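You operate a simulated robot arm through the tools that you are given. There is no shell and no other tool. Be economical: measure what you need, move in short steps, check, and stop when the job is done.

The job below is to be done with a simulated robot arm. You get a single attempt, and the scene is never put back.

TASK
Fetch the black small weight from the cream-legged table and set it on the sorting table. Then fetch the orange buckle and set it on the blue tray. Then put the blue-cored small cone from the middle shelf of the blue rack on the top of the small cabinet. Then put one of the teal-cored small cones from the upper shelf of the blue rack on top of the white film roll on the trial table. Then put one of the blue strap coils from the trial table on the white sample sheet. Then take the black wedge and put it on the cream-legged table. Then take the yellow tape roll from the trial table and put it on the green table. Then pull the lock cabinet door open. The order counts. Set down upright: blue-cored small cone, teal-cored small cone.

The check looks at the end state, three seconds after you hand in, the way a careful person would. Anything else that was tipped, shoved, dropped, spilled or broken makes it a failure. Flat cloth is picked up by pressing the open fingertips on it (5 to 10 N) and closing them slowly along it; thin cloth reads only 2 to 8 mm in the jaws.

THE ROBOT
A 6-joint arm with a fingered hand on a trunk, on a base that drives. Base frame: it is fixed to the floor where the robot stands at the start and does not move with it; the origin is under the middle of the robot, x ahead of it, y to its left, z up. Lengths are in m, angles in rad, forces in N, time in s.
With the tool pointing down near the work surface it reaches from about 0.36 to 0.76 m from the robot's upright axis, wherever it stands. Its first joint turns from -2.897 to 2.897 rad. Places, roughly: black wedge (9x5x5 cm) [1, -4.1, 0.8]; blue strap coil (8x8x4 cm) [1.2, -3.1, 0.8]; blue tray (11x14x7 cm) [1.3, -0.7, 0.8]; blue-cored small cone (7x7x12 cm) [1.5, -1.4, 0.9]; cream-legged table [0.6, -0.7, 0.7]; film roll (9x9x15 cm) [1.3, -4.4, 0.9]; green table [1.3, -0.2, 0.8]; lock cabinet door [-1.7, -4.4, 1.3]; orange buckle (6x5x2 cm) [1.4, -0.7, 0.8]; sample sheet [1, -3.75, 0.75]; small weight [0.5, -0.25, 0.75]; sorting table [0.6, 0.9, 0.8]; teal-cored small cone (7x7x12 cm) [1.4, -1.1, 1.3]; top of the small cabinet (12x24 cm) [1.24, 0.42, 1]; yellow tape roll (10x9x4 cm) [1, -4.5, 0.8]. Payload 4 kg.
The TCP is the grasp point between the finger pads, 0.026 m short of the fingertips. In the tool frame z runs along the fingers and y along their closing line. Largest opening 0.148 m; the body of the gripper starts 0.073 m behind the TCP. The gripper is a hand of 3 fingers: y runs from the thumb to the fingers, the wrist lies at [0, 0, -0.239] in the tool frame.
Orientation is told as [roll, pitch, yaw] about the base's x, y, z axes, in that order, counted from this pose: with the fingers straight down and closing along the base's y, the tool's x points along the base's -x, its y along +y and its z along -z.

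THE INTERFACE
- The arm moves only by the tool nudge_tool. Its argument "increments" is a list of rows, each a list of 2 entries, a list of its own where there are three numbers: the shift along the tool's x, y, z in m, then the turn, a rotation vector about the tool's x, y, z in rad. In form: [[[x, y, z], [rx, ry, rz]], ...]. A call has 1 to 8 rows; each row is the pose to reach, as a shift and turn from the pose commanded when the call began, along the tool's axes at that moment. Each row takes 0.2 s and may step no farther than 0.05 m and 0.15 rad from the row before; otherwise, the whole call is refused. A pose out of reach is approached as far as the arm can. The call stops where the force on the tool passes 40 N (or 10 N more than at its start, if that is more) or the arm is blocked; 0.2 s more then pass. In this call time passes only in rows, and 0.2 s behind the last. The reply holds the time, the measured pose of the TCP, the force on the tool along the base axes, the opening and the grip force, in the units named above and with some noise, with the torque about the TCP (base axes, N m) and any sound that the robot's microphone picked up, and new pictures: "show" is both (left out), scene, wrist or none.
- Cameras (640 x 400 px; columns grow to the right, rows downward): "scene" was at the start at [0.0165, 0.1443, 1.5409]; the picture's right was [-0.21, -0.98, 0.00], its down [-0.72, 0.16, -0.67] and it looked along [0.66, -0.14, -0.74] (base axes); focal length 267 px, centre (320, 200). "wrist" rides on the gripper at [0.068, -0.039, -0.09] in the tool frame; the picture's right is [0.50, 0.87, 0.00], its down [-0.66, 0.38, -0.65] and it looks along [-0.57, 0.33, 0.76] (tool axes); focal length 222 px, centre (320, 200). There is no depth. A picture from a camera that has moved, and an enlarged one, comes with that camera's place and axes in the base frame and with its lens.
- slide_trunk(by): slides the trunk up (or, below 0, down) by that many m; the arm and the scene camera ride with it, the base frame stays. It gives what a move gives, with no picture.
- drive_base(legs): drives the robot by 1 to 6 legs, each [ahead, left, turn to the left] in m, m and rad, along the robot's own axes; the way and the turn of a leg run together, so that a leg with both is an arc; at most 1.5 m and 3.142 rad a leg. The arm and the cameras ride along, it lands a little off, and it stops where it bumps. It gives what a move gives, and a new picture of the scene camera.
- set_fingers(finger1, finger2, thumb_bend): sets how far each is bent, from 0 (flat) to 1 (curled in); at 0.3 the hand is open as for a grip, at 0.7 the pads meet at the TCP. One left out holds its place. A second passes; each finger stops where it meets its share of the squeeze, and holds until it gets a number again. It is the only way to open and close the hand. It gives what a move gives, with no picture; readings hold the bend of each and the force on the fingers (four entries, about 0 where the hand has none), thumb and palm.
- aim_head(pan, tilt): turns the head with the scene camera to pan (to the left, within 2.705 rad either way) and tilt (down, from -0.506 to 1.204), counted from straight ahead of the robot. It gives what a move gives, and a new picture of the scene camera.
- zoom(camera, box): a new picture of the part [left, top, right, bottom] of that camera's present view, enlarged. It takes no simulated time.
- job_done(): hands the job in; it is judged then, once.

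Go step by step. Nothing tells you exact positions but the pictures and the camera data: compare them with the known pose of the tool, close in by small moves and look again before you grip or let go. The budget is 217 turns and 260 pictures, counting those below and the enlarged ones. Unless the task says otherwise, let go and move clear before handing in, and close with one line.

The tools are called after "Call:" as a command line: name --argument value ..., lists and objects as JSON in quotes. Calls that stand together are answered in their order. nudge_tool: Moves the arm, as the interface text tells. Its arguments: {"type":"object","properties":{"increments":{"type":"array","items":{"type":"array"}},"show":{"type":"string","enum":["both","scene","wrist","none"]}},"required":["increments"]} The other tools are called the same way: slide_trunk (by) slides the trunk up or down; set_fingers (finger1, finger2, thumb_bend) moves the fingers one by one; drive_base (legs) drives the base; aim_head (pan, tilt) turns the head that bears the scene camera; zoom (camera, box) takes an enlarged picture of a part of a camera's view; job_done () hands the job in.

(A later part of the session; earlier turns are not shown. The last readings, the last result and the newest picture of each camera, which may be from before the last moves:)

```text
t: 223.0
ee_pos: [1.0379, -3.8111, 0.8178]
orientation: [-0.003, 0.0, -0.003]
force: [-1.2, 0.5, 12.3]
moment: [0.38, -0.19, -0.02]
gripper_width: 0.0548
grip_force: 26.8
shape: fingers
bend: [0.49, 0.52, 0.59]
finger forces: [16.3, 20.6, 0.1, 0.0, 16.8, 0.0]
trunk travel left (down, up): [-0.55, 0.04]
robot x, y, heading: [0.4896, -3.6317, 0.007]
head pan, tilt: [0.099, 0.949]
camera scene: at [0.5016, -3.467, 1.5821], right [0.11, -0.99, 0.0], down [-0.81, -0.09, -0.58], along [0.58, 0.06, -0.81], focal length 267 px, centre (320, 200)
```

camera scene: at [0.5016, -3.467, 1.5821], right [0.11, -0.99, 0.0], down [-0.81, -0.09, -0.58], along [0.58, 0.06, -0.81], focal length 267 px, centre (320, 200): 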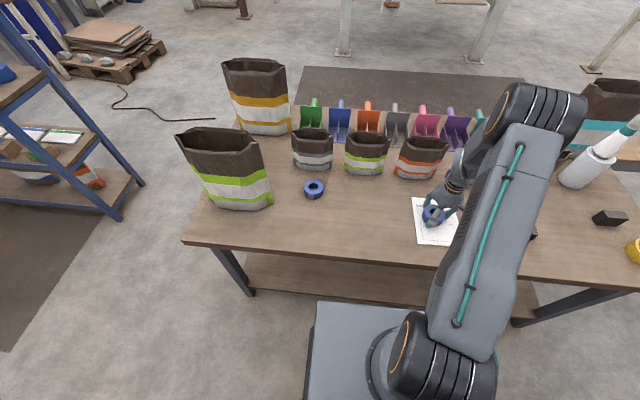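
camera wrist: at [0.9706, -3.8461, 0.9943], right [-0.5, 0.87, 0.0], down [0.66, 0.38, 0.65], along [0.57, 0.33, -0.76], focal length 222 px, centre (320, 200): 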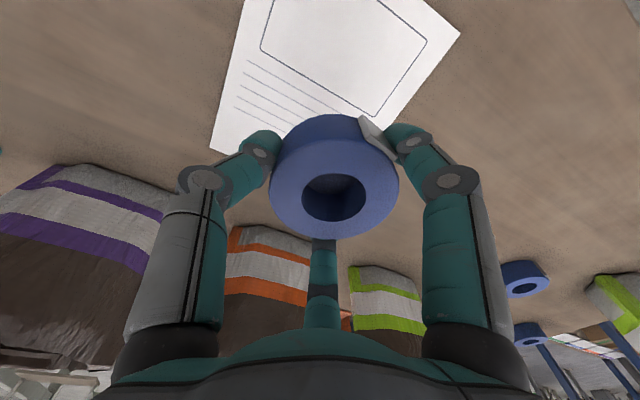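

Contact (12 N). Releasing gently and rising.

Call:
set_fingers --finger1 0.41 --finger2 0.43 --thumb_bend 0.5

Call:
nudge_tool --increments '[[[0, 0, -0.04], [0, 0, 0]], [[0, 0, -0.09], [0, 0, 0]], [[0, 0, -0.14], [0, 0, 0]], [[0, -0.01, -0.185], [0, 0, 0]]]'

```text
t: 224.0
ee_pos: [1.0379, -3.8119, 0.8182]
orientation: [-0.001, 0.0, -0.004]
force: [0.2, 3.0, 13.8]
moment: [-0.43, 0.0, 0.0]
gripper_width: 0.073
grip_force: 6.4
shape: fingers
bend: [0.41, 0.43, 0.52]
finger forces: [0.0, 0.1, 0.2, 0.0, 12.9, 0.1]
trunk travel left (down, up): [-0.55, 0.04]
robot x, y, heading: [0.4943, -3.6356, 0.005]
head pan, tilt: [0.099, 0.949]
```

```text
t: 225.0
ee_pos: [1.0407, -3.8194, 1.0017]
orientation: [-0.001, 0.002, -0.004]
force: [1.3, 0.1, -0.5]
moment: [0.01, -0.01, 0.0]
gripper_width: 0.0771
grip_force: 0.1
shape: fingers
bend: [0.41, 0.43, 0.5]
finger forces: [0.1, 0.0, 0.0, 0.1, 0.1, 0.0]
trunk travel left (down, up): [-0.55, 0.04]
robot x, y, heading: [0.4918, -3.6356, 0.008]
head pan, tilt: [0.099, 0.949]
camera scene: at [0.5023, -3.4672, 1.5817], right [0.11, -0.99, 0.0], down [-0.81, -0.09, -0.58], along [0.58, 0.06, -0.81], focal length 267 px, centre (320, 200)
camera wrist: at [0.9727, -3.8596, 1.0914], right [-0.5, 0.87, 0.0], down [0.66, 0.38, 0.65], along [0.57, 0.33, -0.76], focal length 222 px, centre (320, 200)
```

scene: 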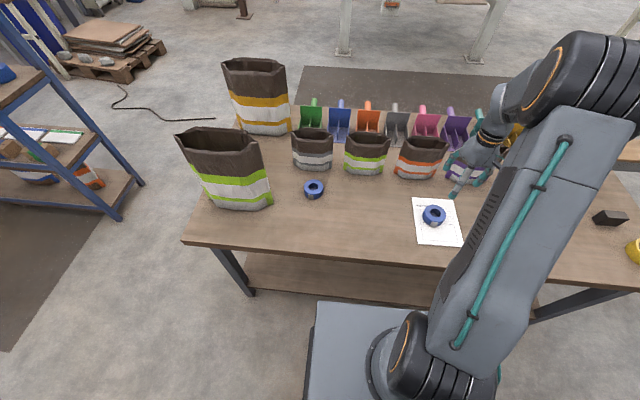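
wrist: 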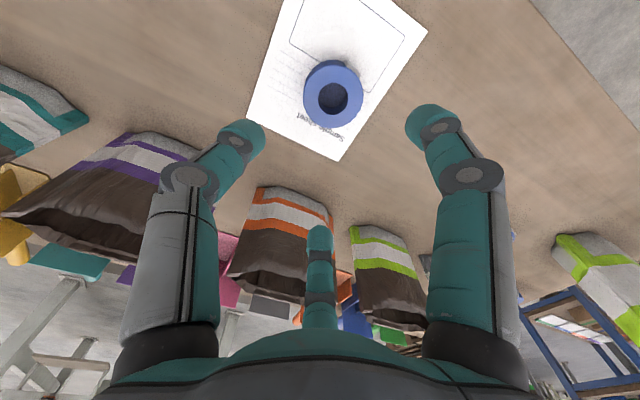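

The coil lies on the sheet. Next the black wedge (≈[1.0, -4.08]); raising and driving along to it.

Call:
nudge_tool --increments '[[[0.02, 0, -0.045], [0, 0, 0]], [[0.04, 0.02, -0.09], [0, 0, 0]], [[0.05, 0.06, -0.12], [0, 0, 0]], [[0.06, 0.1, -0.14], [0, 0, 0]], [[0.06, 0.145, -0.14], [0, 0, 0]], [[0.06, 0.18, -0.14], [0, 0, 0]]]' --show "none"

Call:
drive_base --legs '[[0, -0.45, 0]]'

Call:
aim_head --pan -0.15 --tilt 0.95

```text
refused: row 2 steps farther than a row can; nothing moved
```

```text
t: 227.7
ee_pos: [1.044, -4.2735, 0.9999]
orientation: [-0.001, -0.001, -0.006]
force: [0.1, 0.3, 0.1]
moment: [0.01, -0.02, 0.0]
gripper_width: 0.0769
grip_force: 0.1
shape: fingers
bend: [0.41, 0.43, 0.5]
finger forces: [0.0, 0.0, 0.1, 0.0, 0.0, 0.0]
trunk travel left (down, up): [-0.55, 0.04]
robot x, y, heading: [0.4977, -4.0831, 0.011]
head pan, tilt: [0.099, 0.949]
camera scene: at [0.5062, -3.92, 1.5818], right [0.11, -0.99, 0.0], down [-0.81, -0.09, -0.58], along [0.58, 0.06, -0.81], focal length 267 px, centre (320, 200)
```

scene: 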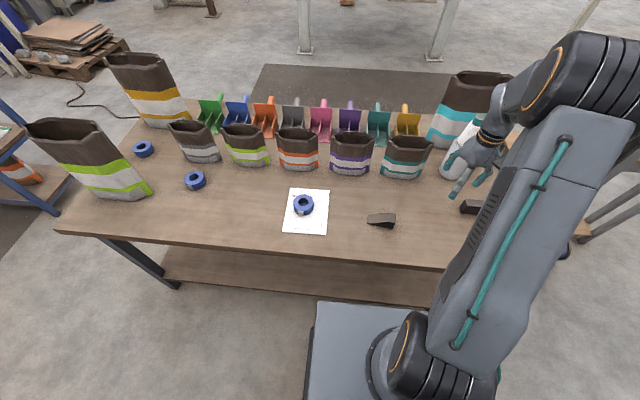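

```text
t: 228.5
ee_pos: [1.0428, -4.2736, 1.001]
orientation: [0.0, -0.001, -0.004]
force: [-0.5, 0.5, -0.5]
moment: [0.01, 0.0, 0.05]
gripper_width: 0.0771
grip_force: 0.1
shape: fingers
bend: [0.41, 0.43, 0.5]
finger forces: [0.0, 0.0, 0.0, 0.0, 0.0, 0.1]
trunk travel left (down, up): [-0.55, 0.04]
robot x, y, heading: [0.4997, -4.0857, 0.007]
head pan, tilt: [-0.15, 0.949]
camera scene: at [0.5059, -3.9379, 1.5818], right [-0.14, -0.99, 0.0], down [-0.8, 0.12, -0.58], along [0.58, -0.08, -0.81], focal length 267 px, centre (320, 200)
```

scene: 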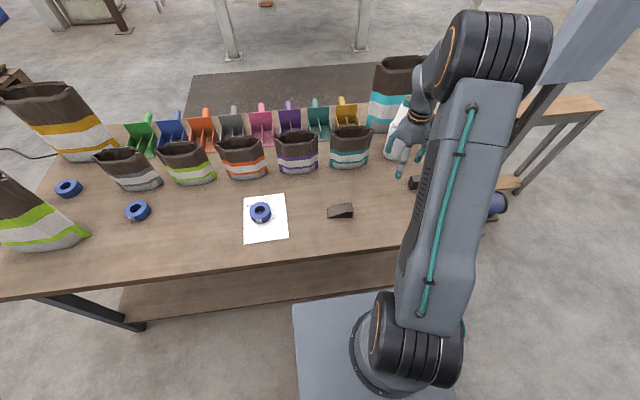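

The hand kept clear. Enlarging the dark objects to be sure which is the wedge.

Call:
zoom --camera "scene" --box '[300, 160, 440, 250]'

Call:
nudge_tool --increments '[[[0.02, 0.04, -0.02], [0, 0, 0]], [[0.04, 0.08, -0.04], [0, 0, 0]], [[0.045, 0.125, -0.04], [0, 0, 0]], [[0.045, 0.17, -0.02], [0, 0, 0]], [[0.045, 0.195, 0.02], [0, 0, 0]]]' --show "wrist"

```text
4.44 times, centred on (370, 205) of scene
camera zoom: at [0.5059, -3.9379, 1.5818], right [-0.14, -0.99, 0.0], down [-0.8, 0.12, -0.58], along [0.58, -0.08, -0.81], focal length 1186 px, centre (98, 178)
```

zoom: 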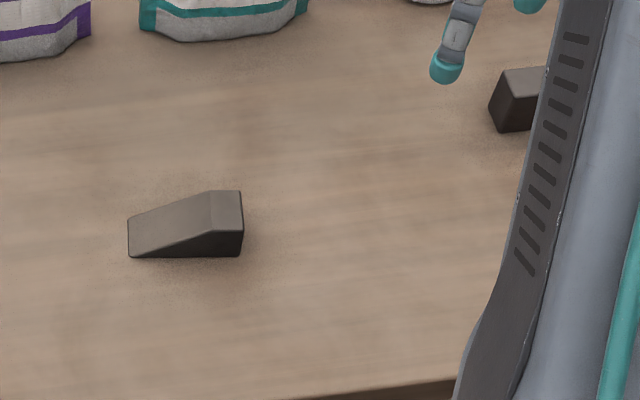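

```text
t: 229.7
ee_pos: [0.9995, -4.0804, 0.9799]
orientation: [0.0, -0.001, -0.005]
force: [0.9, 1.1, -0.3]
moment: [-0.01, 0.01, 0.0]
gripper_width: 0.0772
grip_force: 0.0
shape: fingers
bend: [0.41, 0.43, 0.5]
finger forces: [0.0, 0.1, 0.0, 0.0, 0.0, 0.0]
trunk travel left (down, up): [-0.55, 0.04]
robot x, y, heading: [0.4959, -4.0885, 0.005]
head pan, tilt: [-0.15, 0.949]
camera wrist: at [0.9323, -4.1201, 1.0696], right [-0.5, 0.87, 0.0], down [0.66, 0.37, 0.65], along [0.57, 0.32, -0.76], focal length 222 px, centre (320, 200)
```

wrist: 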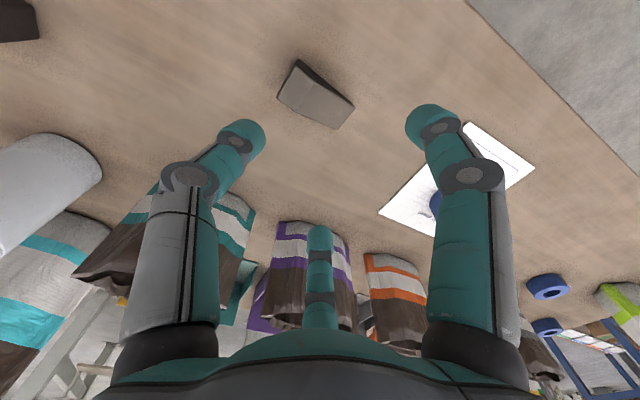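

The one on the left is the wedge: thick end toward -y, spanning y -4.12…-4.035 at x≈1.008. I'll turn the hand 90° to grip across its 5 cm width.

Call:
nudge_tool --increments '[[[0, 0, 0], [0, 0, 0.145]], [[0, 0, 0], [0, 0, 0.29]], [[0, 0, 0], [0, 0, 0.435]], [[0, 0, 0], [0, 0, 0.58]], [[0, 0, 0], [0, 0, 0.725]], [[0, 0, 0], [0, 0, 0.87]], [[0, 0, 0], [0, 0, 1.015]], [[-0.008, -0.008, 0], [0, 0, 1.16]]]' --show "none"

Call:
nudge_tool --increments '[[[0, 0, 0.03], [0, 0, 0.137]], [[0, 0, 0.06], [0, 0, 0.274]], [[0, 0, 0.08], [0, 0, 0.41]]]'

Call:
set_fingers --finger1 0.4 --finger2 0.4 --thumb_bend 0.4

```text
t: 231.5
ee_pos: [1.0087, -4.0865, 0.9811]
orientation: [0.002, 0.0, -1.167]
force: [-0.2, -0.9, 0.4]
moment: [-0.01, -0.02, 0.02]
gripper_width: 0.0769
grip_force: 0.1
shape: fingers
bend: [0.41, 0.43, 0.5]
finger forces: [0.0, 0.0, 0.0, 0.1, 0.0, 0.0]
trunk travel left (down, up): [-0.55, 0.04]
robot x, y, heading: [0.4954, -4.0883, 0.005]
head pan, tilt: [-0.15, 0.949]
```

```text
t: 232.3
ee_pos: [1.0072, -4.0873, 0.8987]
orientation: [0.0, 0.0, -1.578]
force: [-0.8, -0.8, 1.0]
moment: [-0.01, 0.0, -0.03]
gripper_width: 0.0769
grip_force: 0.1
shape: fingers
bend: [0.41, 0.43, 0.5]
finger forces: [0.1, 0.0, 0.1, 0.1, 0.0, 0.1]
trunk travel left (down, up): [-0.55, 0.04]
robot x, y, heading: [0.4971, -4.0852, 0.007]
head pan, tilt: [-0.15, 0.949]
camera scene: at [0.506, -3.9379, 1.5818], right [-0.14, -0.99, 0.0], down [-0.8, 0.12, -0.58], along [0.58, -0.08, -0.81], focal length 267 px, centre (320, 200)
camera wrist: at [0.9689, -4.0206, 0.99], right [0.87, 0.49, 0.0], down [0.37, -0.66, 0.65], along [0.32, -0.57, -0.76], focal length 222 px, centre (320, 200)
```

scene: 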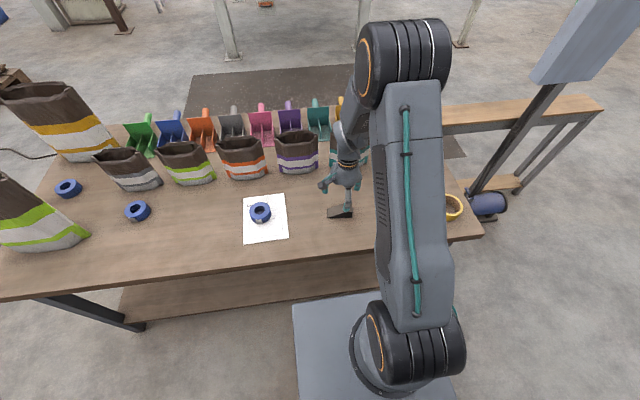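
wrist: 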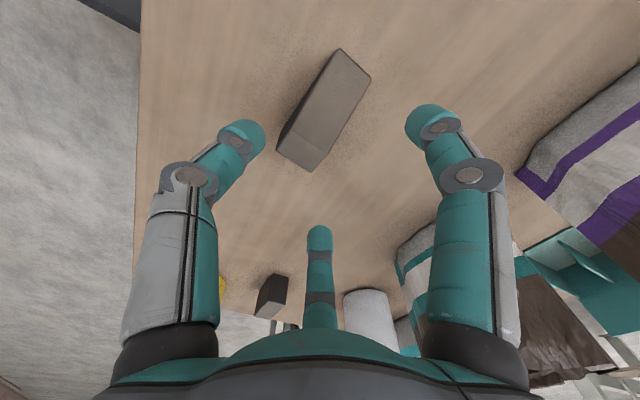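

```text
t: 233.3
ee_pos: [1.0067, -4.0886, 0.9001]
orientation: [0.0, -0.001, -1.577]
force: [0.5, 0.0, -1.6]
moment: [0.01, -0.01, 0.0]
gripper_width: 0.0947
grip_force: 0.0
shape: fingers
bend: [0.4, 0.4, 0.4]
finger forces: [0.0, 0.1, 0.0, 0.0, 0.0, 0.0]
trunk travel left (down, up): [-0.55, 0.04]
robot x, y, heading: [0.4964, -4.0895, 0.008]
head pan, tilt: [-0.15, 0.949]
```

Aligned over the thick half; the wedge is turned ~9°, so I'll match that and lower.

Call:
nudge_tool --increments '[[[0, 0, 0.04], [0, 0, 0.07]], [[0, 0, 0.07], [0, 0, 0.14]], [[0, 0, 0.088], [0, 0, 0.14]]]' --show "wrist"

Call:
set_fingers --finger1 0.7 --finger2 0.7 --thumb_bend 0.7

Call:
nudge_tool --increments '[[[0, 0, -0.03], [0, 0, 0]], [[0, 0, -0.07], [0, 0, 0]]]'

```text
t: 234.1
ee_pos: [1.0077, -4.0889, 0.8121]
orientation: [-0.001, 0.002, -1.715]
force: [1.2, 0.4, -0.1]
moment: [0.01, -0.01, 0.02]
gripper_width: 0.0947
grip_force: 0.2
shape: fingers
bend: [0.4, 0.4, 0.4]
finger forces: [0.0, 0.1, 0.0, 0.0, 0.0, 0.0]
trunk travel left (down, up): [-0.55, 0.04]
robot x, y, heading: [0.4951, -4.0886, 0.008]
head pan, tilt: [-0.15, 0.949]
camera wrist: at [0.9786, -4.0168, 0.9028], right [0.93, 0.37, 0.0], down [0.28, -0.7, 0.65], along [0.24, -0.61, -0.76], focal length 222 px, centre (320, 200)
```

wrist: 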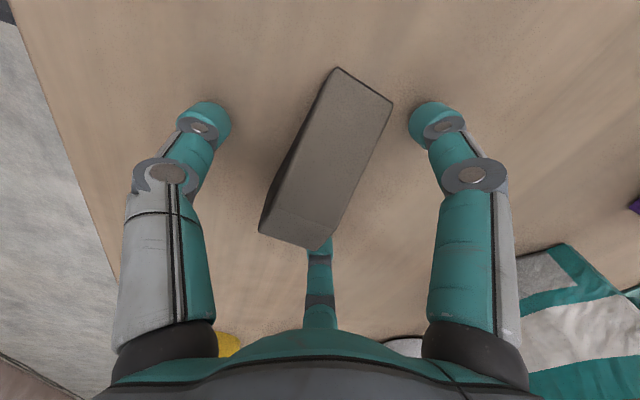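

```text
t: 235.1
ee_pos: [1.0068, -4.0892, 0.8131]
orientation: [0.001, 0.0, -1.716]
force: [-0.7, -2.3, 16.9]
moment: [-0.73, -0.22, -0.04]
gripper_width: 0.0378
grip_force: 26.3
shape: fingers
bend: [0.59, 0.53, 0.6]
finger forces: [7.6, 29.2, 0.0, 0.0, 15.7, 0.0]
trunk travel left (down, up): [-0.55, 0.04]
robot x, y, heading: [0.4996, -4.0881, 0.011]
head pan, tilt: [-0.15, 0.949]
```

```text
t: 235.7
ee_pos: [1.0062, -4.0872, 0.8836]
orientation: [-0.001, 0.0, -1.714]
force: [0.3, -0.3, -1.7]
moment: [-0.02, 0.01, 0.03]
gripper_width: 0.0374
grip_force: 16.9
shape: fingers
bend: [0.59, 0.53, 0.6]
finger forces: [8.2, 10.8, 0.0, 0.1, 15.2, 0.0]
trunk travel left (down, up): [-0.55, 0.04]
robot x, y, heading: [0.4969, -4.0883, 0.006]
head pan, tilt: [-0.15, 0.949]
camera scene: at [0.5056, -3.9379, 1.5816], right [-0.14, -0.99, 0.0], down [-0.8, 0.12, -0.58], along [0.58, -0.08, -0.81], focal length 267 px, centre (320, 200)
camera wrist: at [0.978, -4.016, 0.9739], right [0.93, 0.37, 0.0], down [0.28, -0.7, 0.65], along [0.24, -0.61, -0.76], focal length 222 px, centre (320, 200)
```

scene: 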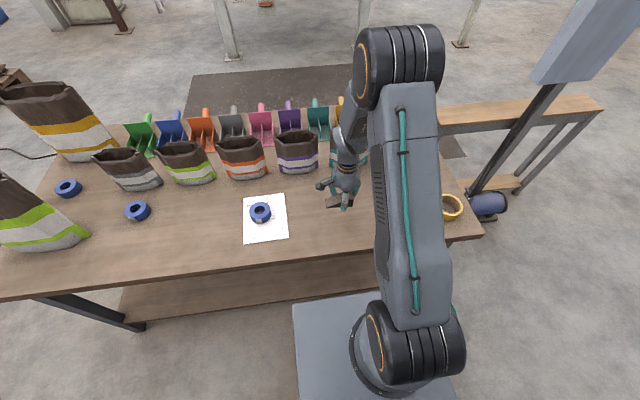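
wrist: 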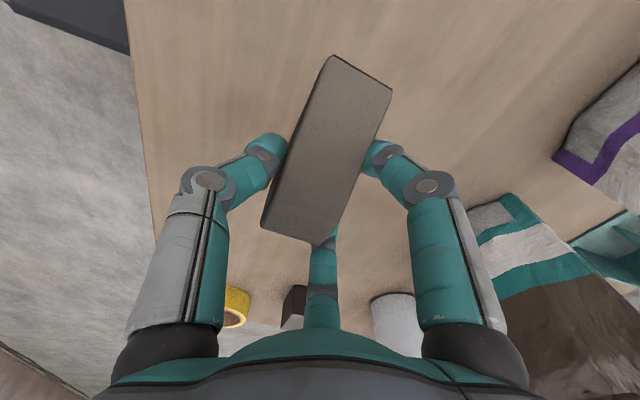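

The wedge is held. I'll raise it and drive back to the cream-legged table along the open aisle.

Call:
nudge_tool --increments '[[[0, 0, -0.05], [0, 0, 0]], [[0, 0, -0.1], [0, 0, 0]], [[0, 0, -0.15], [0, 0, 0]], [[0, 0, -0.2], [0, 0, 0]], [[0, 0, -0.25], [0, 0, 0]]]' --show "none"

Call:
drive_base --legs '[[-0.49, 0, 0], [0, 1.4, 0], [0, 1.4, 0], [0, 0.65, 0]]'

Call:
aim_head --pan 0.0 --tilt 0.95

```text
t: 236.9
ee_pos: [1.0095, -4.0861, 1.1347]
orientation: [-0.001, 0.001, -1.714]
force: [0.1, -0.5, -0.6]
moment: [0.04, -0.01, 0.01]
gripper_width: 0.0373
grip_force: 17.2
shape: fingers
bend: [0.59, 0.53, 0.6]
finger forces: [8.1, 10.8, 0.0, 0.0, 15.2, 0.0]
trunk travel left (down, up): [-0.55, 0.04]
robot x, y, heading: [0.4964, -4.0903, 0.002]
head pan, tilt: [-0.15, 0.949]
```

```text
t: 256.2
ee_pos: [0.55, -0.6406, 1.134]
orientation: [0.001, 0.0, -1.745]
force: [-0.2, -0.1, -0.1]
moment: [0.0, -0.02, 0.04]
gripper_width: 0.0374
grip_force: 16.8
shape: fingers
bend: [0.59, 0.53, 0.6]
finger forces: [8.1, 10.8, 0.0, 0.0, 15.1, 0.0]
trunk travel left (down, up): [-0.55, 0.04]
robot x, y, heading: [0.0372, -0.6261, -0.027]
head pan, tilt: [-0.15, 0.949]
camera scene: at [0.0508, -0.4776, 1.5818], right [-0.17, -0.99, 0.0], down [-0.8, 0.14, -0.58], along [0.57, -0.1, -0.81], focal length 267 px, centre (320, 200)
```

scene: 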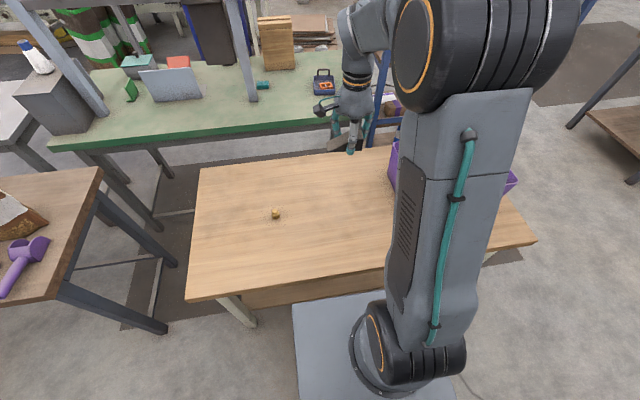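

```text
t: 256.9
ee_pos: [0.5491, -0.6401, 1.1337]
orientation: [0.0, 0.0, -1.743]
force: [-0.3, 0.4, -0.2]
moment: [0.03, -0.01, 0.0]
gripper_width: 0.0374
grip_force: 17.4
shape: fingers
bend: [0.59, 0.53, 0.6]
finger forces: [8.0, 10.7, 0.0, 0.1, 15.3, 0.0]
trunk travel left (down, up): [-0.55, 0.04]
robot x, y, heading: [0.0368, -0.6264, -0.022]
head pan, tilt: [0.0, 0.949]
camera scene: at [0.0519, -0.467, 1.5818], right [-0.02, -1.0, 0.0], down [-0.81, 0.02, -0.58], along [0.58, -0.01, -0.81], focal length 267 px, centre (320, 200)
```

scene: 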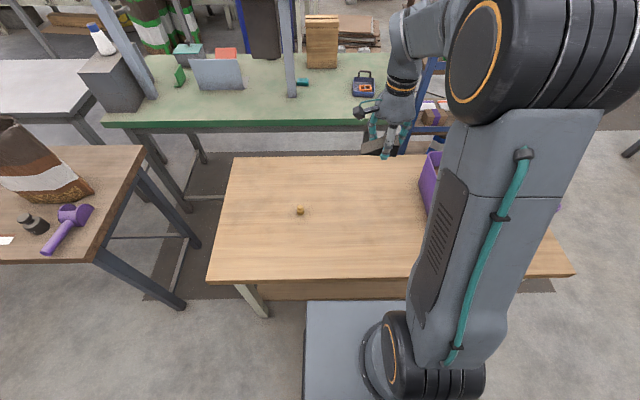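

The spot below the hand (between brass weight and purple box) is free. Lowering to 0.83 and checking.

Call:
nudge_tool --increments '[[[0.015, -0.003, 0.045], [0, 0, 0]], [[0.03, -0.005, 0.09], [0, 0, 0]], [[0.03, -0.005, 0.14], [0, 0, 0]], [[0.03, -0.005, 0.19], [0, 0, 0]], [[0.03, -0.005, 0.24], [0, 0, 0]], [[0.03, -0.005, 0.28], [0, 0, 0]], [[0.03, -0.005, 0.305], [0, 0, 0]]]'

Call:
zoom --camera "scene" --box '[300, 140, 460, 260]'

```text
t: 258.5
ee_pos: [0.5504, -0.6096, 0.8271]
orientation: [0.0, 0.0, -1.743]
force: [0.1, 0.4, -0.6]
moment: [0.01, 0.01, 0.05]
gripper_width: 0.037
grip_force: 16.7
shape: fingers
bend: [0.59, 0.53, 0.6]
finger forces: [7.9, 10.8, 0.0, 0.0, 15.0, 0.0]
trunk travel left (down, up): [-0.55, 0.04]
robot x, y, heading: [0.0361, -0.6288, -0.015]
head pan, tilt: [0.0, 0.949]
camera scene: at [0.0521, -0.4669, 1.5818], right [-0.02, -1.0, 0.0], down [-0.81, 0.02, -0.58], along [0.58, -0.01, -0.81], focal length 267 px, centre (320, 200)
camera wrist: at [0.524, -0.5373, 0.9178], right [0.94, 0.34, 0.0], down [0.26, -0.71, 0.65], along [0.22, -0.61, -0.76], focal length 222 px, centre (320, 200)
```

scene: 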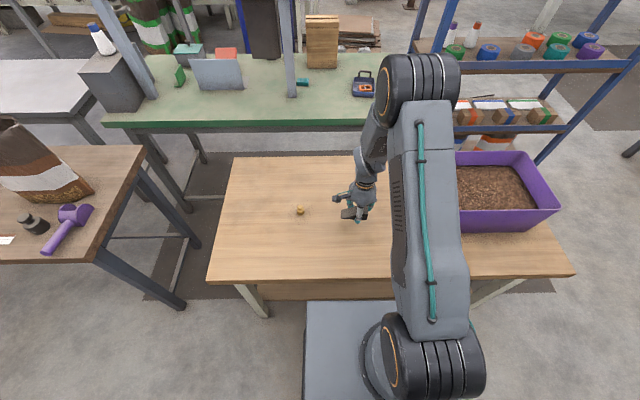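
wrist: 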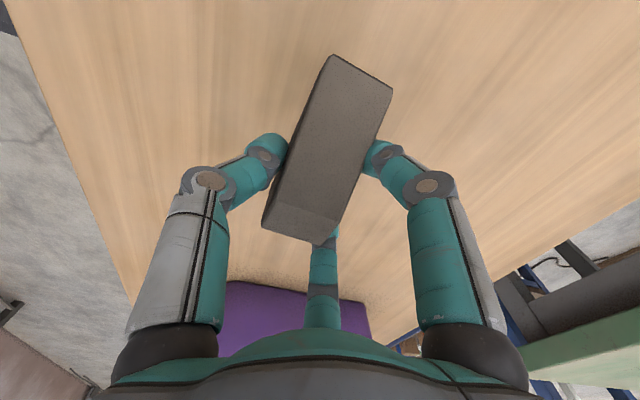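

```text
3.33 times, centred on (380, 200) of scene
camera zoom: at [0.0521, -0.4669, 1.5818], right [-0.02, -1.0, 0.0], down [-0.81, 0.02, -0.58], along [0.58, -0.01, -0.81], focal length 890 px, centre (120, 200)
```

zoom: 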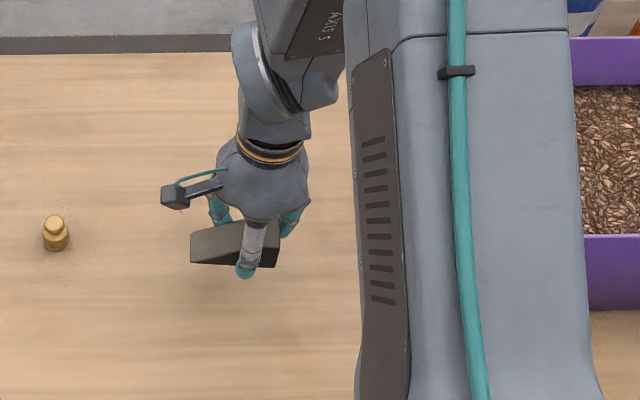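

Still some gap. Stepping down slowly to contact.

Call:
nudge_tool --increments '[[[0, 0, 0.01], [0, 0, 0]], [[0, 0, 0.018], [0, 0, 0]], [[0, 0, 0.024], [0, 0, 0]], [[0, 0, 0.03], [0, 0, 0]]]' --show "none"

```text
t: 259.5
ee_pos: [0.5503, -0.6104, 0.7985]
orientation: [0.0, 0.001, -1.743]
force: [-0.6, -1.0, -0.7]
moment: [0.0, 0.02, -0.01]
gripper_width: 0.0372
grip_force: 16.7
shape: fingers
bend: [0.59, 0.53, 0.6]
finger forces: [7.9, 10.8, 0.1, 0.1, 15.0, 0.0]
trunk travel left (down, up): [-0.55, 0.04]
robot x, y, heading: [0.0405, -0.6279, -0.022]
head pan, tilt: [0.0, 0.949]
```

Call:
nudge_tool --increments '[[[0, 0, 0.006], [0, 0, 0]], [[0, 0, 0.012], [0, 0, 0]], [[0, 0, 0.017], [0, 0, 0]]]' --show "none"

```text
t: 260.3
ee_pos: [0.5493, -0.6113, 0.7818]
orientation: [0.0, 0.0, -1.744]
force: [-0.6, 0.7, -1.3]
moment: [-0.02, -0.03, -0.04]
gripper_width: 0.0371
grip_force: 16.9
shape: fingers
bend: [0.59, 0.53, 0.6]
finger forces: [7.9, 10.9, 0.0, 0.1, 15.0, 0.1]
trunk travel left (down, up): [-0.55, 0.04]
robot x, y, heading: [0.0353, -0.63, -0.019]
head pan, tilt: [0.0, 0.949]
```

Call:
nudge_tool --increments '[[[0, 0, 0.006], [0, 0, 0]], [[0, 0, 0.012], [0, 0, 0]], [[0, 0, 0.017], [0, 0, 0]]]' --show "none"

Call:
zoom --camera "scene" --box '[300, 160, 440, 260]'

```text
t: 261.0
ee_pos: [0.552, -0.6108, 0.7725]
orientation: [0.007, 0.003, -1.743]
force: [-4.3, -1.0, 27.0]
moment: [-0.47, 0.3, -0.02]
gripper_width: 0.037
grip_force: 32.1
shape: fingers
bend: [0.59, 0.52, 0.6]
finger forces: [8.6, 28.7, 0.1, 0.0, 26.2, 0.0]
trunk travel left (down, up): [-0.55, 0.04]
robot x, y, heading: [0.0379, -0.625, -0.028]
head pan, tilt: [0.0, 0.949]
stopped in row 3: the force on the tool passed its limit at 49 N (the readings are from after the stop); the commanded pose is now the measured one
```

```text
4.00 times, centred on (370, 210) of scene
camera zoom: at [0.0493, -0.4671, 1.5823], right [-0.02, -1.0, 0.0], down [-0.81, 0.02, -0.58], along [0.58, -0.01, -0.81], focal length 1068 px, centre (120, 160)
```

zoom: 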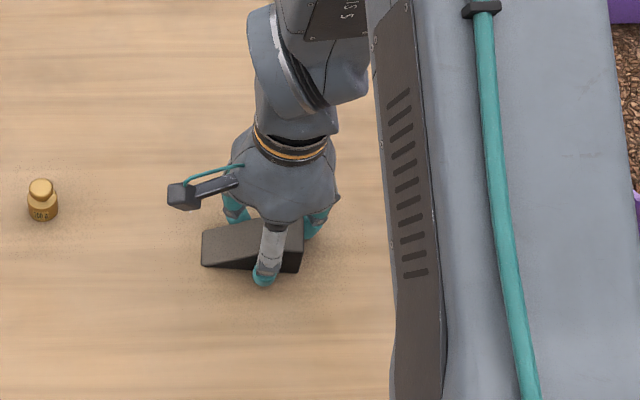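

Contact at TCP z≈0.772. Easing off, releasing and rising.

Call:
nudge_tool --increments '[[[0, 0, -0.002], [0, 0, 0]]]' --show "none"

Call:
set_fingers --finger1 0.45 --finger2 0.44 --thumb_bend 0.49

Call:
nudge_tool --increments '[[[0, 0, -0.03], [0, 0, 0]], [[0, 0, -0.08], [0, 0, 0]], [[0, 0, -0.13], [0, 0, 0]], [[0, 0, -0.18], [0, 0, 0]], [[0, 0, -0.23], [0, 0, 0]], [[0, 0, -0.28], [0, 0, 0]], [[0, 0, -0.33], [0, 0, 0]]]'

```text
t: 261.4
ee_pos: [0.5522, -0.611, 0.7735]
orientation: [0.005, 0.0, -1.744]
force: [-4.3, 1.2, 18.1]
moment: [-0.37, 0.14, -0.1]
gripper_width: 0.037
grip_force: 27.4
shape: fingers
bend: [0.59, 0.52, 0.6]
finger forces: [8.3, 26.2, 0.0, 0.0, 20.4, 0.1]
trunk travel left (down, up): [-0.55, 0.04]
robot x, y, heading: [0.0338, -0.6278, -0.02]
head pan, tilt: [0.0, 0.949]
```

```text
t: 262.4
ee_pos: [0.5531, -0.6106, 0.7731]
orientation: [0.005, 0.001, -1.744]
force: [5.5, 0.1, 19.2]
moment: [0.1, 0.52, -0.05]
gripper_width: 0.0628
grip_force: 9.6
shape: fingers
bend: [0.45, 0.44, 0.53]
finger forces: [0.0, 0.1, 0.0, 0.0, 18.4, 0.1]
trunk travel left (down, up): [-0.55, 0.04]
robot x, y, heading: [0.0358, -0.6278, -0.024]
head pan, tilt: [0.0, 0.949]
```

```text
t: 264.0
ee_pos: [0.5482, -0.6097, 1.1018]
orientation: [0.003, 0.0, -1.743]
force: [-0.3, -1.0, -0.7]
moment: [0.0, -0.02, 0.02]
gripper_width: 0.0716
grip_force: 0.1
shape: fingers
bend: [0.45, 0.44, 0.49]
finger forces: [0.0, 0.0, 0.1, 0.0, 0.1, 0.0]
trunk travel left (down, up): [-0.55, 0.04]
robot x, y, heading: [0.0379, -0.6282, -0.019]
head pan, tilt: [0.0, 0.949]
camera scene: at [0.0517, -0.467, 1.5817], right [-0.02, -1.0, 0.0], down [-0.81, 0.02, -0.58], along [0.58, -0.01, -0.81], focal length 267 px, centre (320, 200)
camera wrist: at [0.52, -0.5383, 1.192], right [0.94, 0.34, 0.0], down [0.26, -0.71, 0.65], along [0.23, -0.61, -0.76], focal length 222 px, centre (320, 200)
```

scene: 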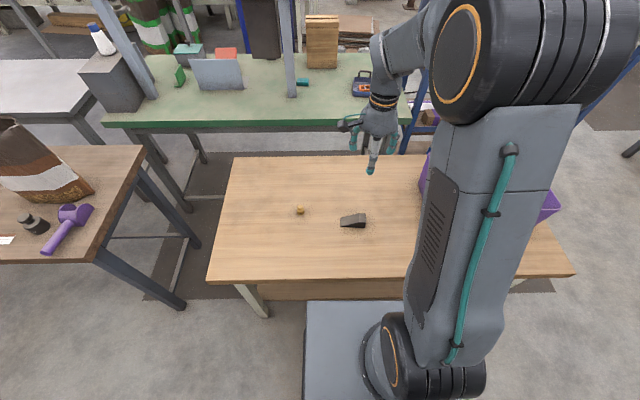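
wrist: 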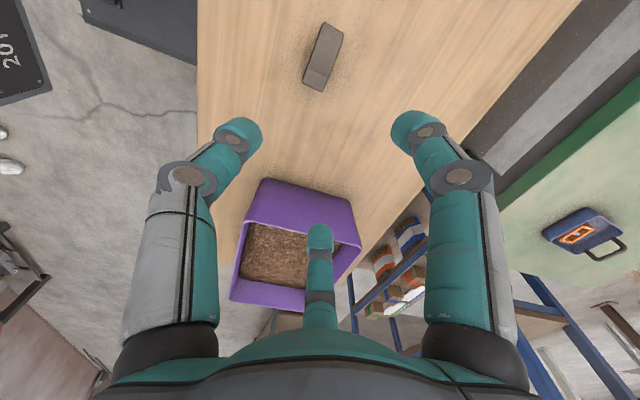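

The wedge is placed. Now to the yellow tape roll at the trial table's far end.

Call:
drive_base --legs '[[-0.04, -1.4, 0.02], [0, -1.4, 0], [0, -0.95, 0], [0.45, 0, 0]]'

Call:
aim_head --pan 0.0 --tilt 0.95

```text
t: 284.7
ee_pos: [0.9383, -4.3953, 1.1026]
orientation: [0.005, 0.0, -1.724]
force: [-0.8, -0.1, 0.5]
moment: [0.04, -0.01, -0.01]
gripper_width: 0.0715
grip_force: 0.0
shape: fingers
bend: [0.45, 0.44, 0.49]
finger forces: [0.1, 0.0, 0.0, 0.0, 0.0, 0.0]
trunk travel left (down, up): [-0.55, 0.04]
robot x, y, heading: [0.4267, -4.4248, -0.002]
head pan, tilt: [0.0, 0.949]
camera scene: at [0.4395, -4.2611, 1.5818], right [0.0, -1.0, 0.0], down [-0.81, 0.0, -0.58], along [0.58, 0.0, -0.81], focal length 267 px, centre (320, 200)
```

scene: 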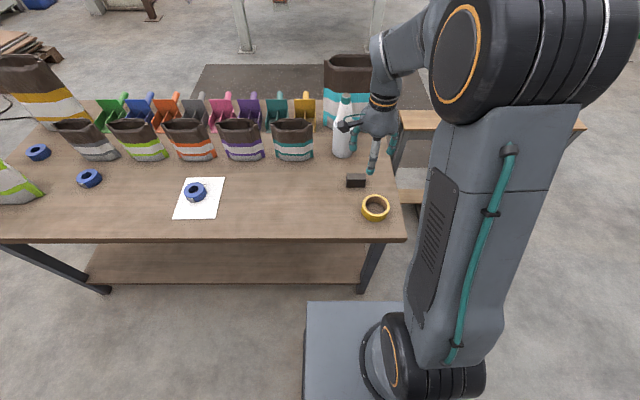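

```text
t: 285.3
ee_pos: [0.9384, -4.3953, 1.1015]
orientation: [0.006, 0.0, -1.724]
force: [0.1, -0.1, -0.8]
moment: [0.03, -0.05, -0.02]
gripper_width: 0.0717
grip_force: 0.1
shape: fingers
bend: [0.45, 0.44, 0.49]
finger forces: [0.1, 0.0, 0.0, 0.0, 0.1, 0.0]
trunk travel left (down, up): [-0.55, 0.04]
robot x, y, heading: [0.4266, -4.4194, -0.002]
head pan, tilt: [0.0, 0.949]
camera scene: at [0.4393, -4.2611, 1.5818], right [0.0, -1.0, 0.0], down [-0.81, 0.0, -0.58], along [0.58, 0.0, -0.81], focal length 267 px, centre (320, 200)
```

scene: 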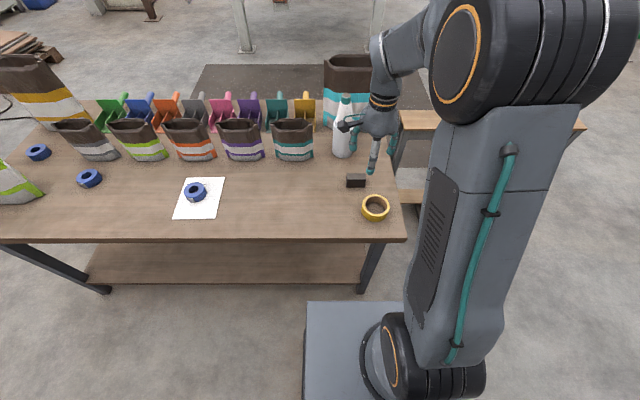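

Tape roll at ≈[0.978, -4.461]; a dark block stands close by on one side. I'll move above and turn the hand ~35° so the fingers straddle that side.

Call:
nudge_tool --increments '[[[-0.012, 0.01, 0.03], [0, 0, -0.12]], [[-0.024, 0.02, 0.06], [0, 0, -0.24]], [[-0.036, 0.03, 0.09], [0, 0, -0.36]], [[-0.048, 0.04, 0.12], [0, 0, -0.48]], [[-0.059, 0.05, 0.15], [0, 0, -0.6]]]'

Call:
set_fingers --finger1 0.33 --finger2 0.33 --thumb_bend 0.33

```text
t: 286.5
ee_pos: [0.9809, -4.4616, 0.9527]
orientation: [0.004, -0.001, -1.122]
force: [-0.8, -0.7, 0.2]
moment: [-0.02, 0.02, -0.02]
gripper_width: 0.0718
grip_force: 0.1
shape: fingers
bend: [0.45, 0.44, 0.49]
finger forces: [0.0, 0.1, 0.0, 0.0, 0.1, 0.0]
trunk travel left (down, up): [-0.55, 0.04]
robot x, y, heading: [0.4285, -4.4208, 0.003]
head pan, tilt: [0.0, 0.949]
camera scene: at [0.4395, -4.2612, 1.5818], right [0.0, -1.0, 0.0], down [-0.81, 0.0, -0.58], along [0.58, 0.0, -0.81], focal length 267 px, centre (320, 200)
camera wrist: at [0.9159, -4.418, 1.0427], right [0.56, 0.83, 0.0], down [0.62, -0.43, 0.66], along [0.54, -0.37, -0.75], focal length 222 px, centre (320, 200)
```

scene: 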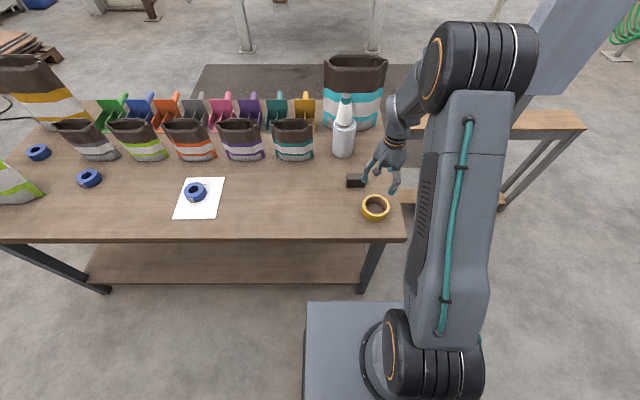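
wrist: 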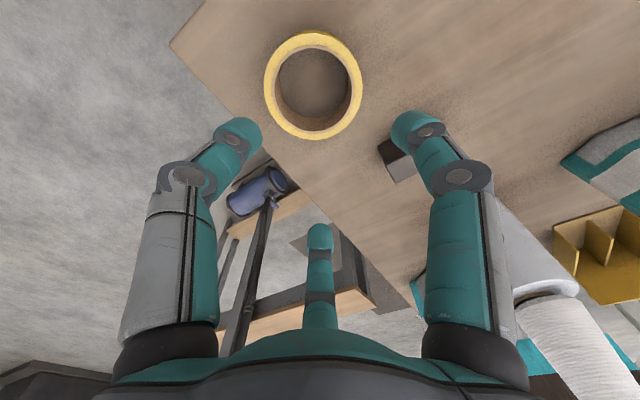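

```text
t: 287.5
ee_pos: [0.9807, -4.4607, 0.9515]
orientation: [0.003, -0.002, -1.125]
force: [0.4, -0.5, -0.1]
moment: [0.01, -0.01, 0.03]
gripper_width: 0.117
grip_force: 0.2
shape: fingers
bend: [0.33, 0.33, 0.33]
finger forces: [0.0, 0.0, 0.0, 0.0, 0.0, 0.0]
trunk travel left (down, up): [-0.55, 0.04]
robot x, y, heading: [0.4273, -4.4221, -0.004]
head pan, tilt: [0.0, 0.949]
```

Ring centre ≈[0.963, -4.457]. Centring and lowering over it.

Call:
nudge_tool --increments '[[[0.011, -0.0145, 0.03], [0, 0, 0]], [[0.011, -0.0145, 0.07], [0, 0, 0]], [[0.011, -0.0145, 0.105], [0, 0, 0]]]' --show "wrist"

```text
t: 288.3
ee_pos: [0.9611, -4.4576, 0.8475]
orientation: [0.004, -0.002, -1.127]
force: [0.7, -0.5, 0.7]
moment: [0.01, 0.01, 0.01]
gripper_width: 0.1174
grip_force: 0.0
shape: fingers
bend: [0.33, 0.33, 0.33]
finger forces: [0.0, 0.0, 0.1, 0.0, 0.0, 0.1]
trunk travel left (down, up): [-0.55, 0.04]
robot x, y, heading: [0.4242, -4.4198, -0.001]
head pan, tilt: [0.0, 0.949]
camera wrist: at [0.897, -4.414, 0.9369], right [0.57, 0.82, 0.0], down [0.62, -0.43, 0.66], along [0.54, -0.37, -0.75], focal length 222 px, centre (320, 200)
```

wrist: 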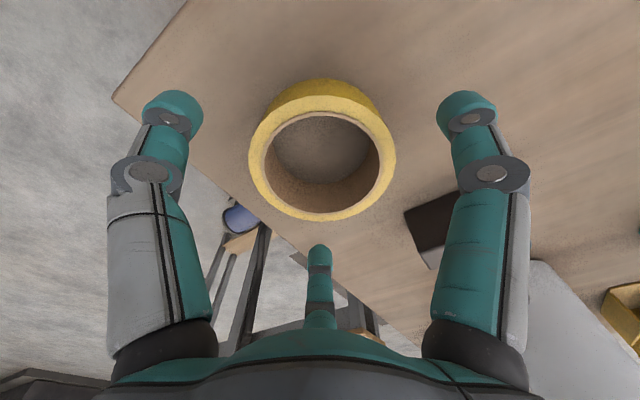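

Centred. Lowering to the table and closing.

Call:
nudge_tool --increments '[[[0, 0, 0.015], [0, 0, 0]], [[0, 0, 0.026], [0, 0, 0]], [[0, 0, 0.034], [0, 0, 0]]]' --show "none"

Call:
set_fingers --finger1 0.7 --finger2 0.7 --thumb_bend 0.7

Call:
nudge_tool --increments '[[[0, 0, -0.03], [0, 0, 0]], [[0, 0, -0.07], [0, 0, 0]], [[0, 0, -0.12], [0, 0, 0]]]'

```text
t: 289.1
ee_pos: [0.961, -4.4583, 0.8121]
orientation: [0.002, -0.002, -1.123]
force: [1.6, -0.2, 0.4]
moment: [0.05, 0.0, 0.01]
gripper_width: 0.1169
grip_force: 0.0
shape: fingers
bend: [0.33, 0.33, 0.33]
finger forces: [0.1, 0.1, 0.0, 0.0, 0.0, 0.1]
trunk travel left (down, up): [-0.55, 0.04]
robot x, y, heading: [0.4265, -4.4227, -0.002]
head pan, tilt: [0.0, 0.949]
```

```text
t: 290.1
ee_pos: [0.961, -4.4581, 0.8141]
orientation: [0.006, -0.005, -1.125]
force: [-4.6, -1.7, 20.4]
moment: [0.2, 0.16, -0.01]
gripper_width: 0.069
grip_force: 30.7
shape: fingers
bend: [0.47, 0.48, 0.53]
finger forces: [19.8, 17.9, 0.1, 0.1, 23.9, 0.1]
trunk travel left (down, up): [-0.55, 0.04]
robot x, y, heading: [0.4289, -4.422, -0.003]
head pan, tilt: [0.0, 0.949]
```

```text
t: 290.9
ee_pos: [0.9606, -4.4577, 0.9328]
orientation: [0.002, -0.002, -1.122]
force: [0.5, -0.3, -1.7]
moment: [0.01, -0.02, -0.01]
gripper_width: 0.0685
grip_force: 20.6
shape: fingers
bend: [0.47, 0.48, 0.54]
finger forces: [11.4, 13.2, 0.0, 0.1, 16.5, 0.0]
trunk travel left (down, up): [-0.55, 0.04]
robot x, y, heading: [0.4269, -4.4231, -0.004]
head pan, tilt: [0.0, 0.949]
camera scene: at [0.4392, -4.2611, 1.5817], right [0.0, -1.0, 0.0], down [-0.81, 0.0, -0.58], along [0.58, 0.0, -0.81], focal length 267 px, centre (320, 200)
camera wrist: at [0.8964, -4.415, 1.022], right [0.57, 0.82, 0.0], down [0.62, -0.43, 0.66], along [0.54, -0.37, -0.75], focal length 222 px, centre (320, 200)
```

scene: 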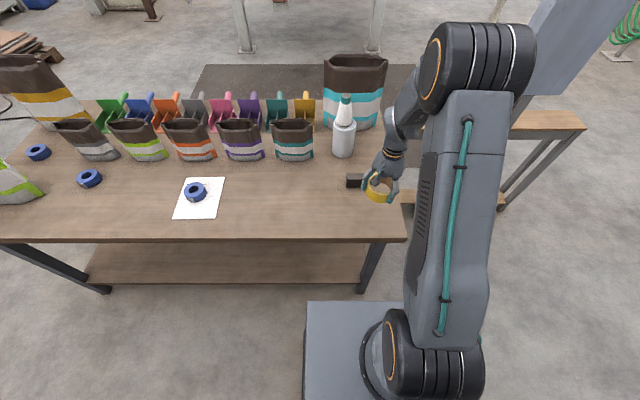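
wrist: 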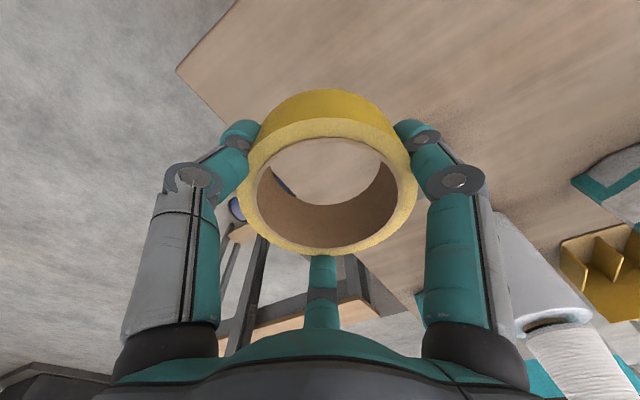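

The tape roll is held (20 N). I'll raise it and drive around the rack to the aisle behind the green table, where a free patch lies near [1.52, -0.75].

Call:
nudge_tool --increments '[[[0, 0, -0.045], [0, 0, 0]], [[0.005, -0.005, -0.09], [0, 0, 0]], [[0.015, -0.015, -0.135], [0, 0, 0]], [[0.03, -0.03, -0.175], [0, 0, 0]], [[0.045, -0.045, -0.215], [0, 0, 0]], [[0.06, -0.06, -0.25], [0, 0, 0]]]' --show "none"

Call:
drive_base --legs '[[-0.1, 1.0, 0], [0, 1.0, 0], [1.0, 0, 0], [1.0, 0, 0]]'

```text
t: 292.3
ee_pos: [0.8791, -4.4285, 1.1809]
orientation: [0.004, -0.002, -1.125]
force: [-0.5, 0.0, -0.7]
moment: [-0.01, -0.01, 0.0]
gripper_width: 0.0687
grip_force: 19.9
shape: fingers
bend: [0.47, 0.48, 0.54]
finger forces: [11.4, 13.1, 0.0, 0.0, 16.4, 0.1]
trunk travel left (down, up): [-0.55, 0.04]
robot x, y, heading: [0.4281, -4.4228, -0.006]
head pan, tilt: [0.0, 0.949]
```

```text
t: 311.8
ee_pos: [2.816, -2.4873, 1.1788]
orientation: [0.002, -0.003, -1.135]
force: [-0.2, 0.2, -0.7]
moment: [0.04, 0.02, -0.03]
gripper_width: 0.0688
grip_force: 21.1
shape: fingers
bend: [0.47, 0.48, 0.54]
finger forces: [11.4, 13.2, 0.0, 0.0, 16.3, 0.1]
trunk travel left (down, up): [-0.55, 0.04]
robot x, y, heading: [2.3644, -2.4743, -0.017]
head pan, tilt: [0.0, 0.949]
camera scene: at [2.3769, -2.3147, 1.5818], right [-0.01, -1.0, 0.0], down [-0.81, 0.01, -0.58], along [0.58, -0.01, -0.81], focal length 267 px, centre (320, 200)
```

scene: 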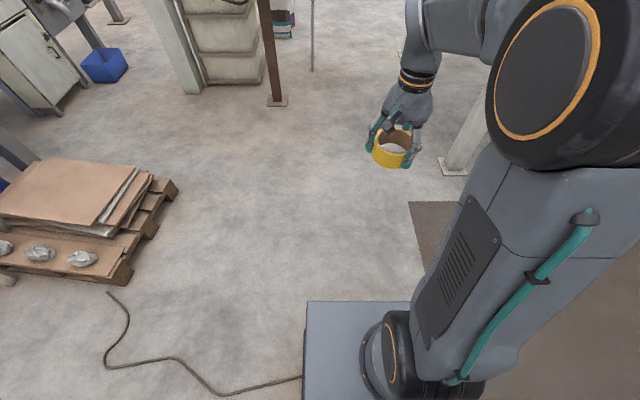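

Turning to face the table and driving up the aisle as before.

Call:
drive_base --legs '[[0, 0, 1.58], [0, 0, 1.57], [0, -1.2, 0], [0.36, -0.52, 0]]'

Call:
aim_head --pan 0.15 --tilt 0.9

```text
t: 327.3
ee_pos: [1.6891, -1.0911, 1.1777]
orientation: [-0.008, 0.016, 2.076]
force: [6.8, 1.0, -3.0]
moment: [-0.09, 0.34, -0.24]
gripper_width: 0.0674
grip_force: 23.9
shape: fingers
bend: [0.47, 0.49, 0.54]
finger forces: [10.8, 20.6, 0.0, 0.0, 15.9, 0.0]
trunk travel left (down, up): [-0.55, 0.04]
robot x, y, heading: [2.1356, -1.0686, -3.079]
head pan, tilt: [0.0, 0.949]
stopped in leg 4: the force on the tool passed its limit at 75 N (the readings are from after the stop); the commanded pose is now the measured one
camera scene: at [2.1329, -1.228, 1.5819], right [-0.06, 1.0, 0.0], down [0.81, 0.05, -0.58], along [-0.58, -0.04, -0.81], focal length 267 px, centre (320, 200)
```

scene: 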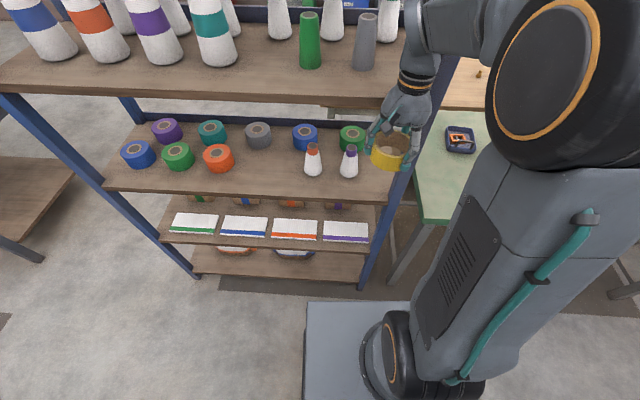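

```text
t: 328.0
ee_pos: [1.6893, -1.093, 1.1774]
orientation: [-0.009, 0.016, 2.075]
force: [10.5, 1.1, -6.2]
moment: [-0.19, 0.38, -0.34]
gripper_width: 0.0677
grip_force: 25.2
shape: fingers
bend: [0.47, 0.49, 0.54]
finger forces: [10.6, 25.1, 0.0, 0.0, 15.9, 0.1]
trunk travel left (down, up): [-0.55, 0.04]
robot x, y, heading: [2.1362, -1.0724, -3.076]
head pan, tilt: [0.15, 0.901]
camera scene: at [2.1319, -1.2392, 1.5854], right [-0.21, 0.98, 0.0], down [0.77, 0.17, -0.62], along [-0.61, -0.13, -0.78], focal length 267 px, centre (320, 200)
```

scene: 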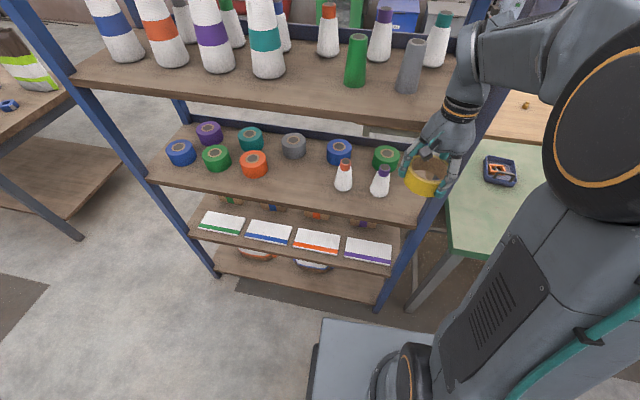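

The hand touched the rack's edge on the diagonal leg; nothing seems to have fallen. I'll back straight off.

Call:
drive_base --legs '[[-0.2, 0, 0]]'

Call:
zoom --camera "scene" --box '[60, 0, 560, 310]'

```text
t: 329.6
ee_pos: [1.8909, -1.0799, 1.1774]
orientation: [-0.006, 0.014, 2.075]
force: [0.6, -0.2, -1.1]
moment: [0.03, 0.0, -0.03]
gripper_width: 0.0673
grip_force: 19.8
shape: fingers
bend: [0.47, 0.48, 0.54]
finger forces: [11.2, 12.6, 0.1, 0.0, 15.6, 0.0]
trunk travel left (down, up): [-0.55, 0.04]
robot x, y, heading: [2.3411, -1.0541, -3.083]
head pan, tilt: [0.15, 0.901]
camera scene: at [2.3333, -1.2266, 1.5854], right [-0.21, 0.98, 0.0], down [0.77, 0.17, -0.62], along [-0.61, -0.13, -0.78], focal length 267 px, centre (320, 200)
```

scene: 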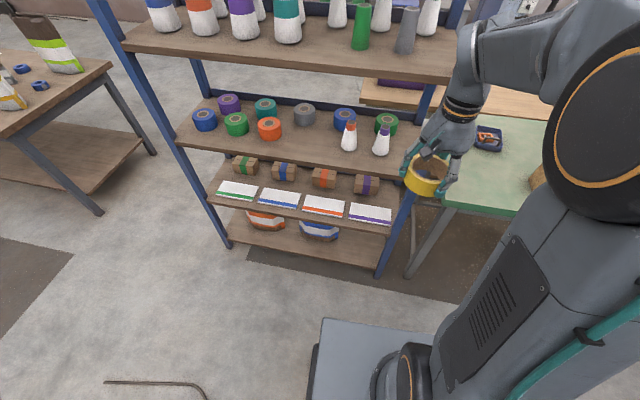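

```text
1.28 times, centred on (310, 155) of scene
camera zoom: at [2.3333, -1.2266, 1.5854], right [-0.21, 0.98, 0.0], down [0.77, 0.17, -0.62], along [-0.61, -0.13, -0.78], focal length 342 px, centre (333, 258)
```

zoom: 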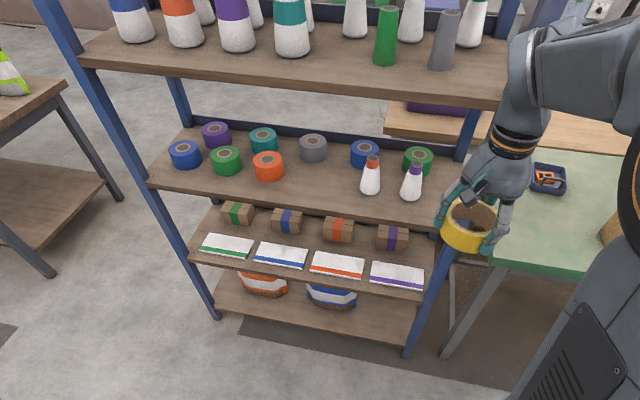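

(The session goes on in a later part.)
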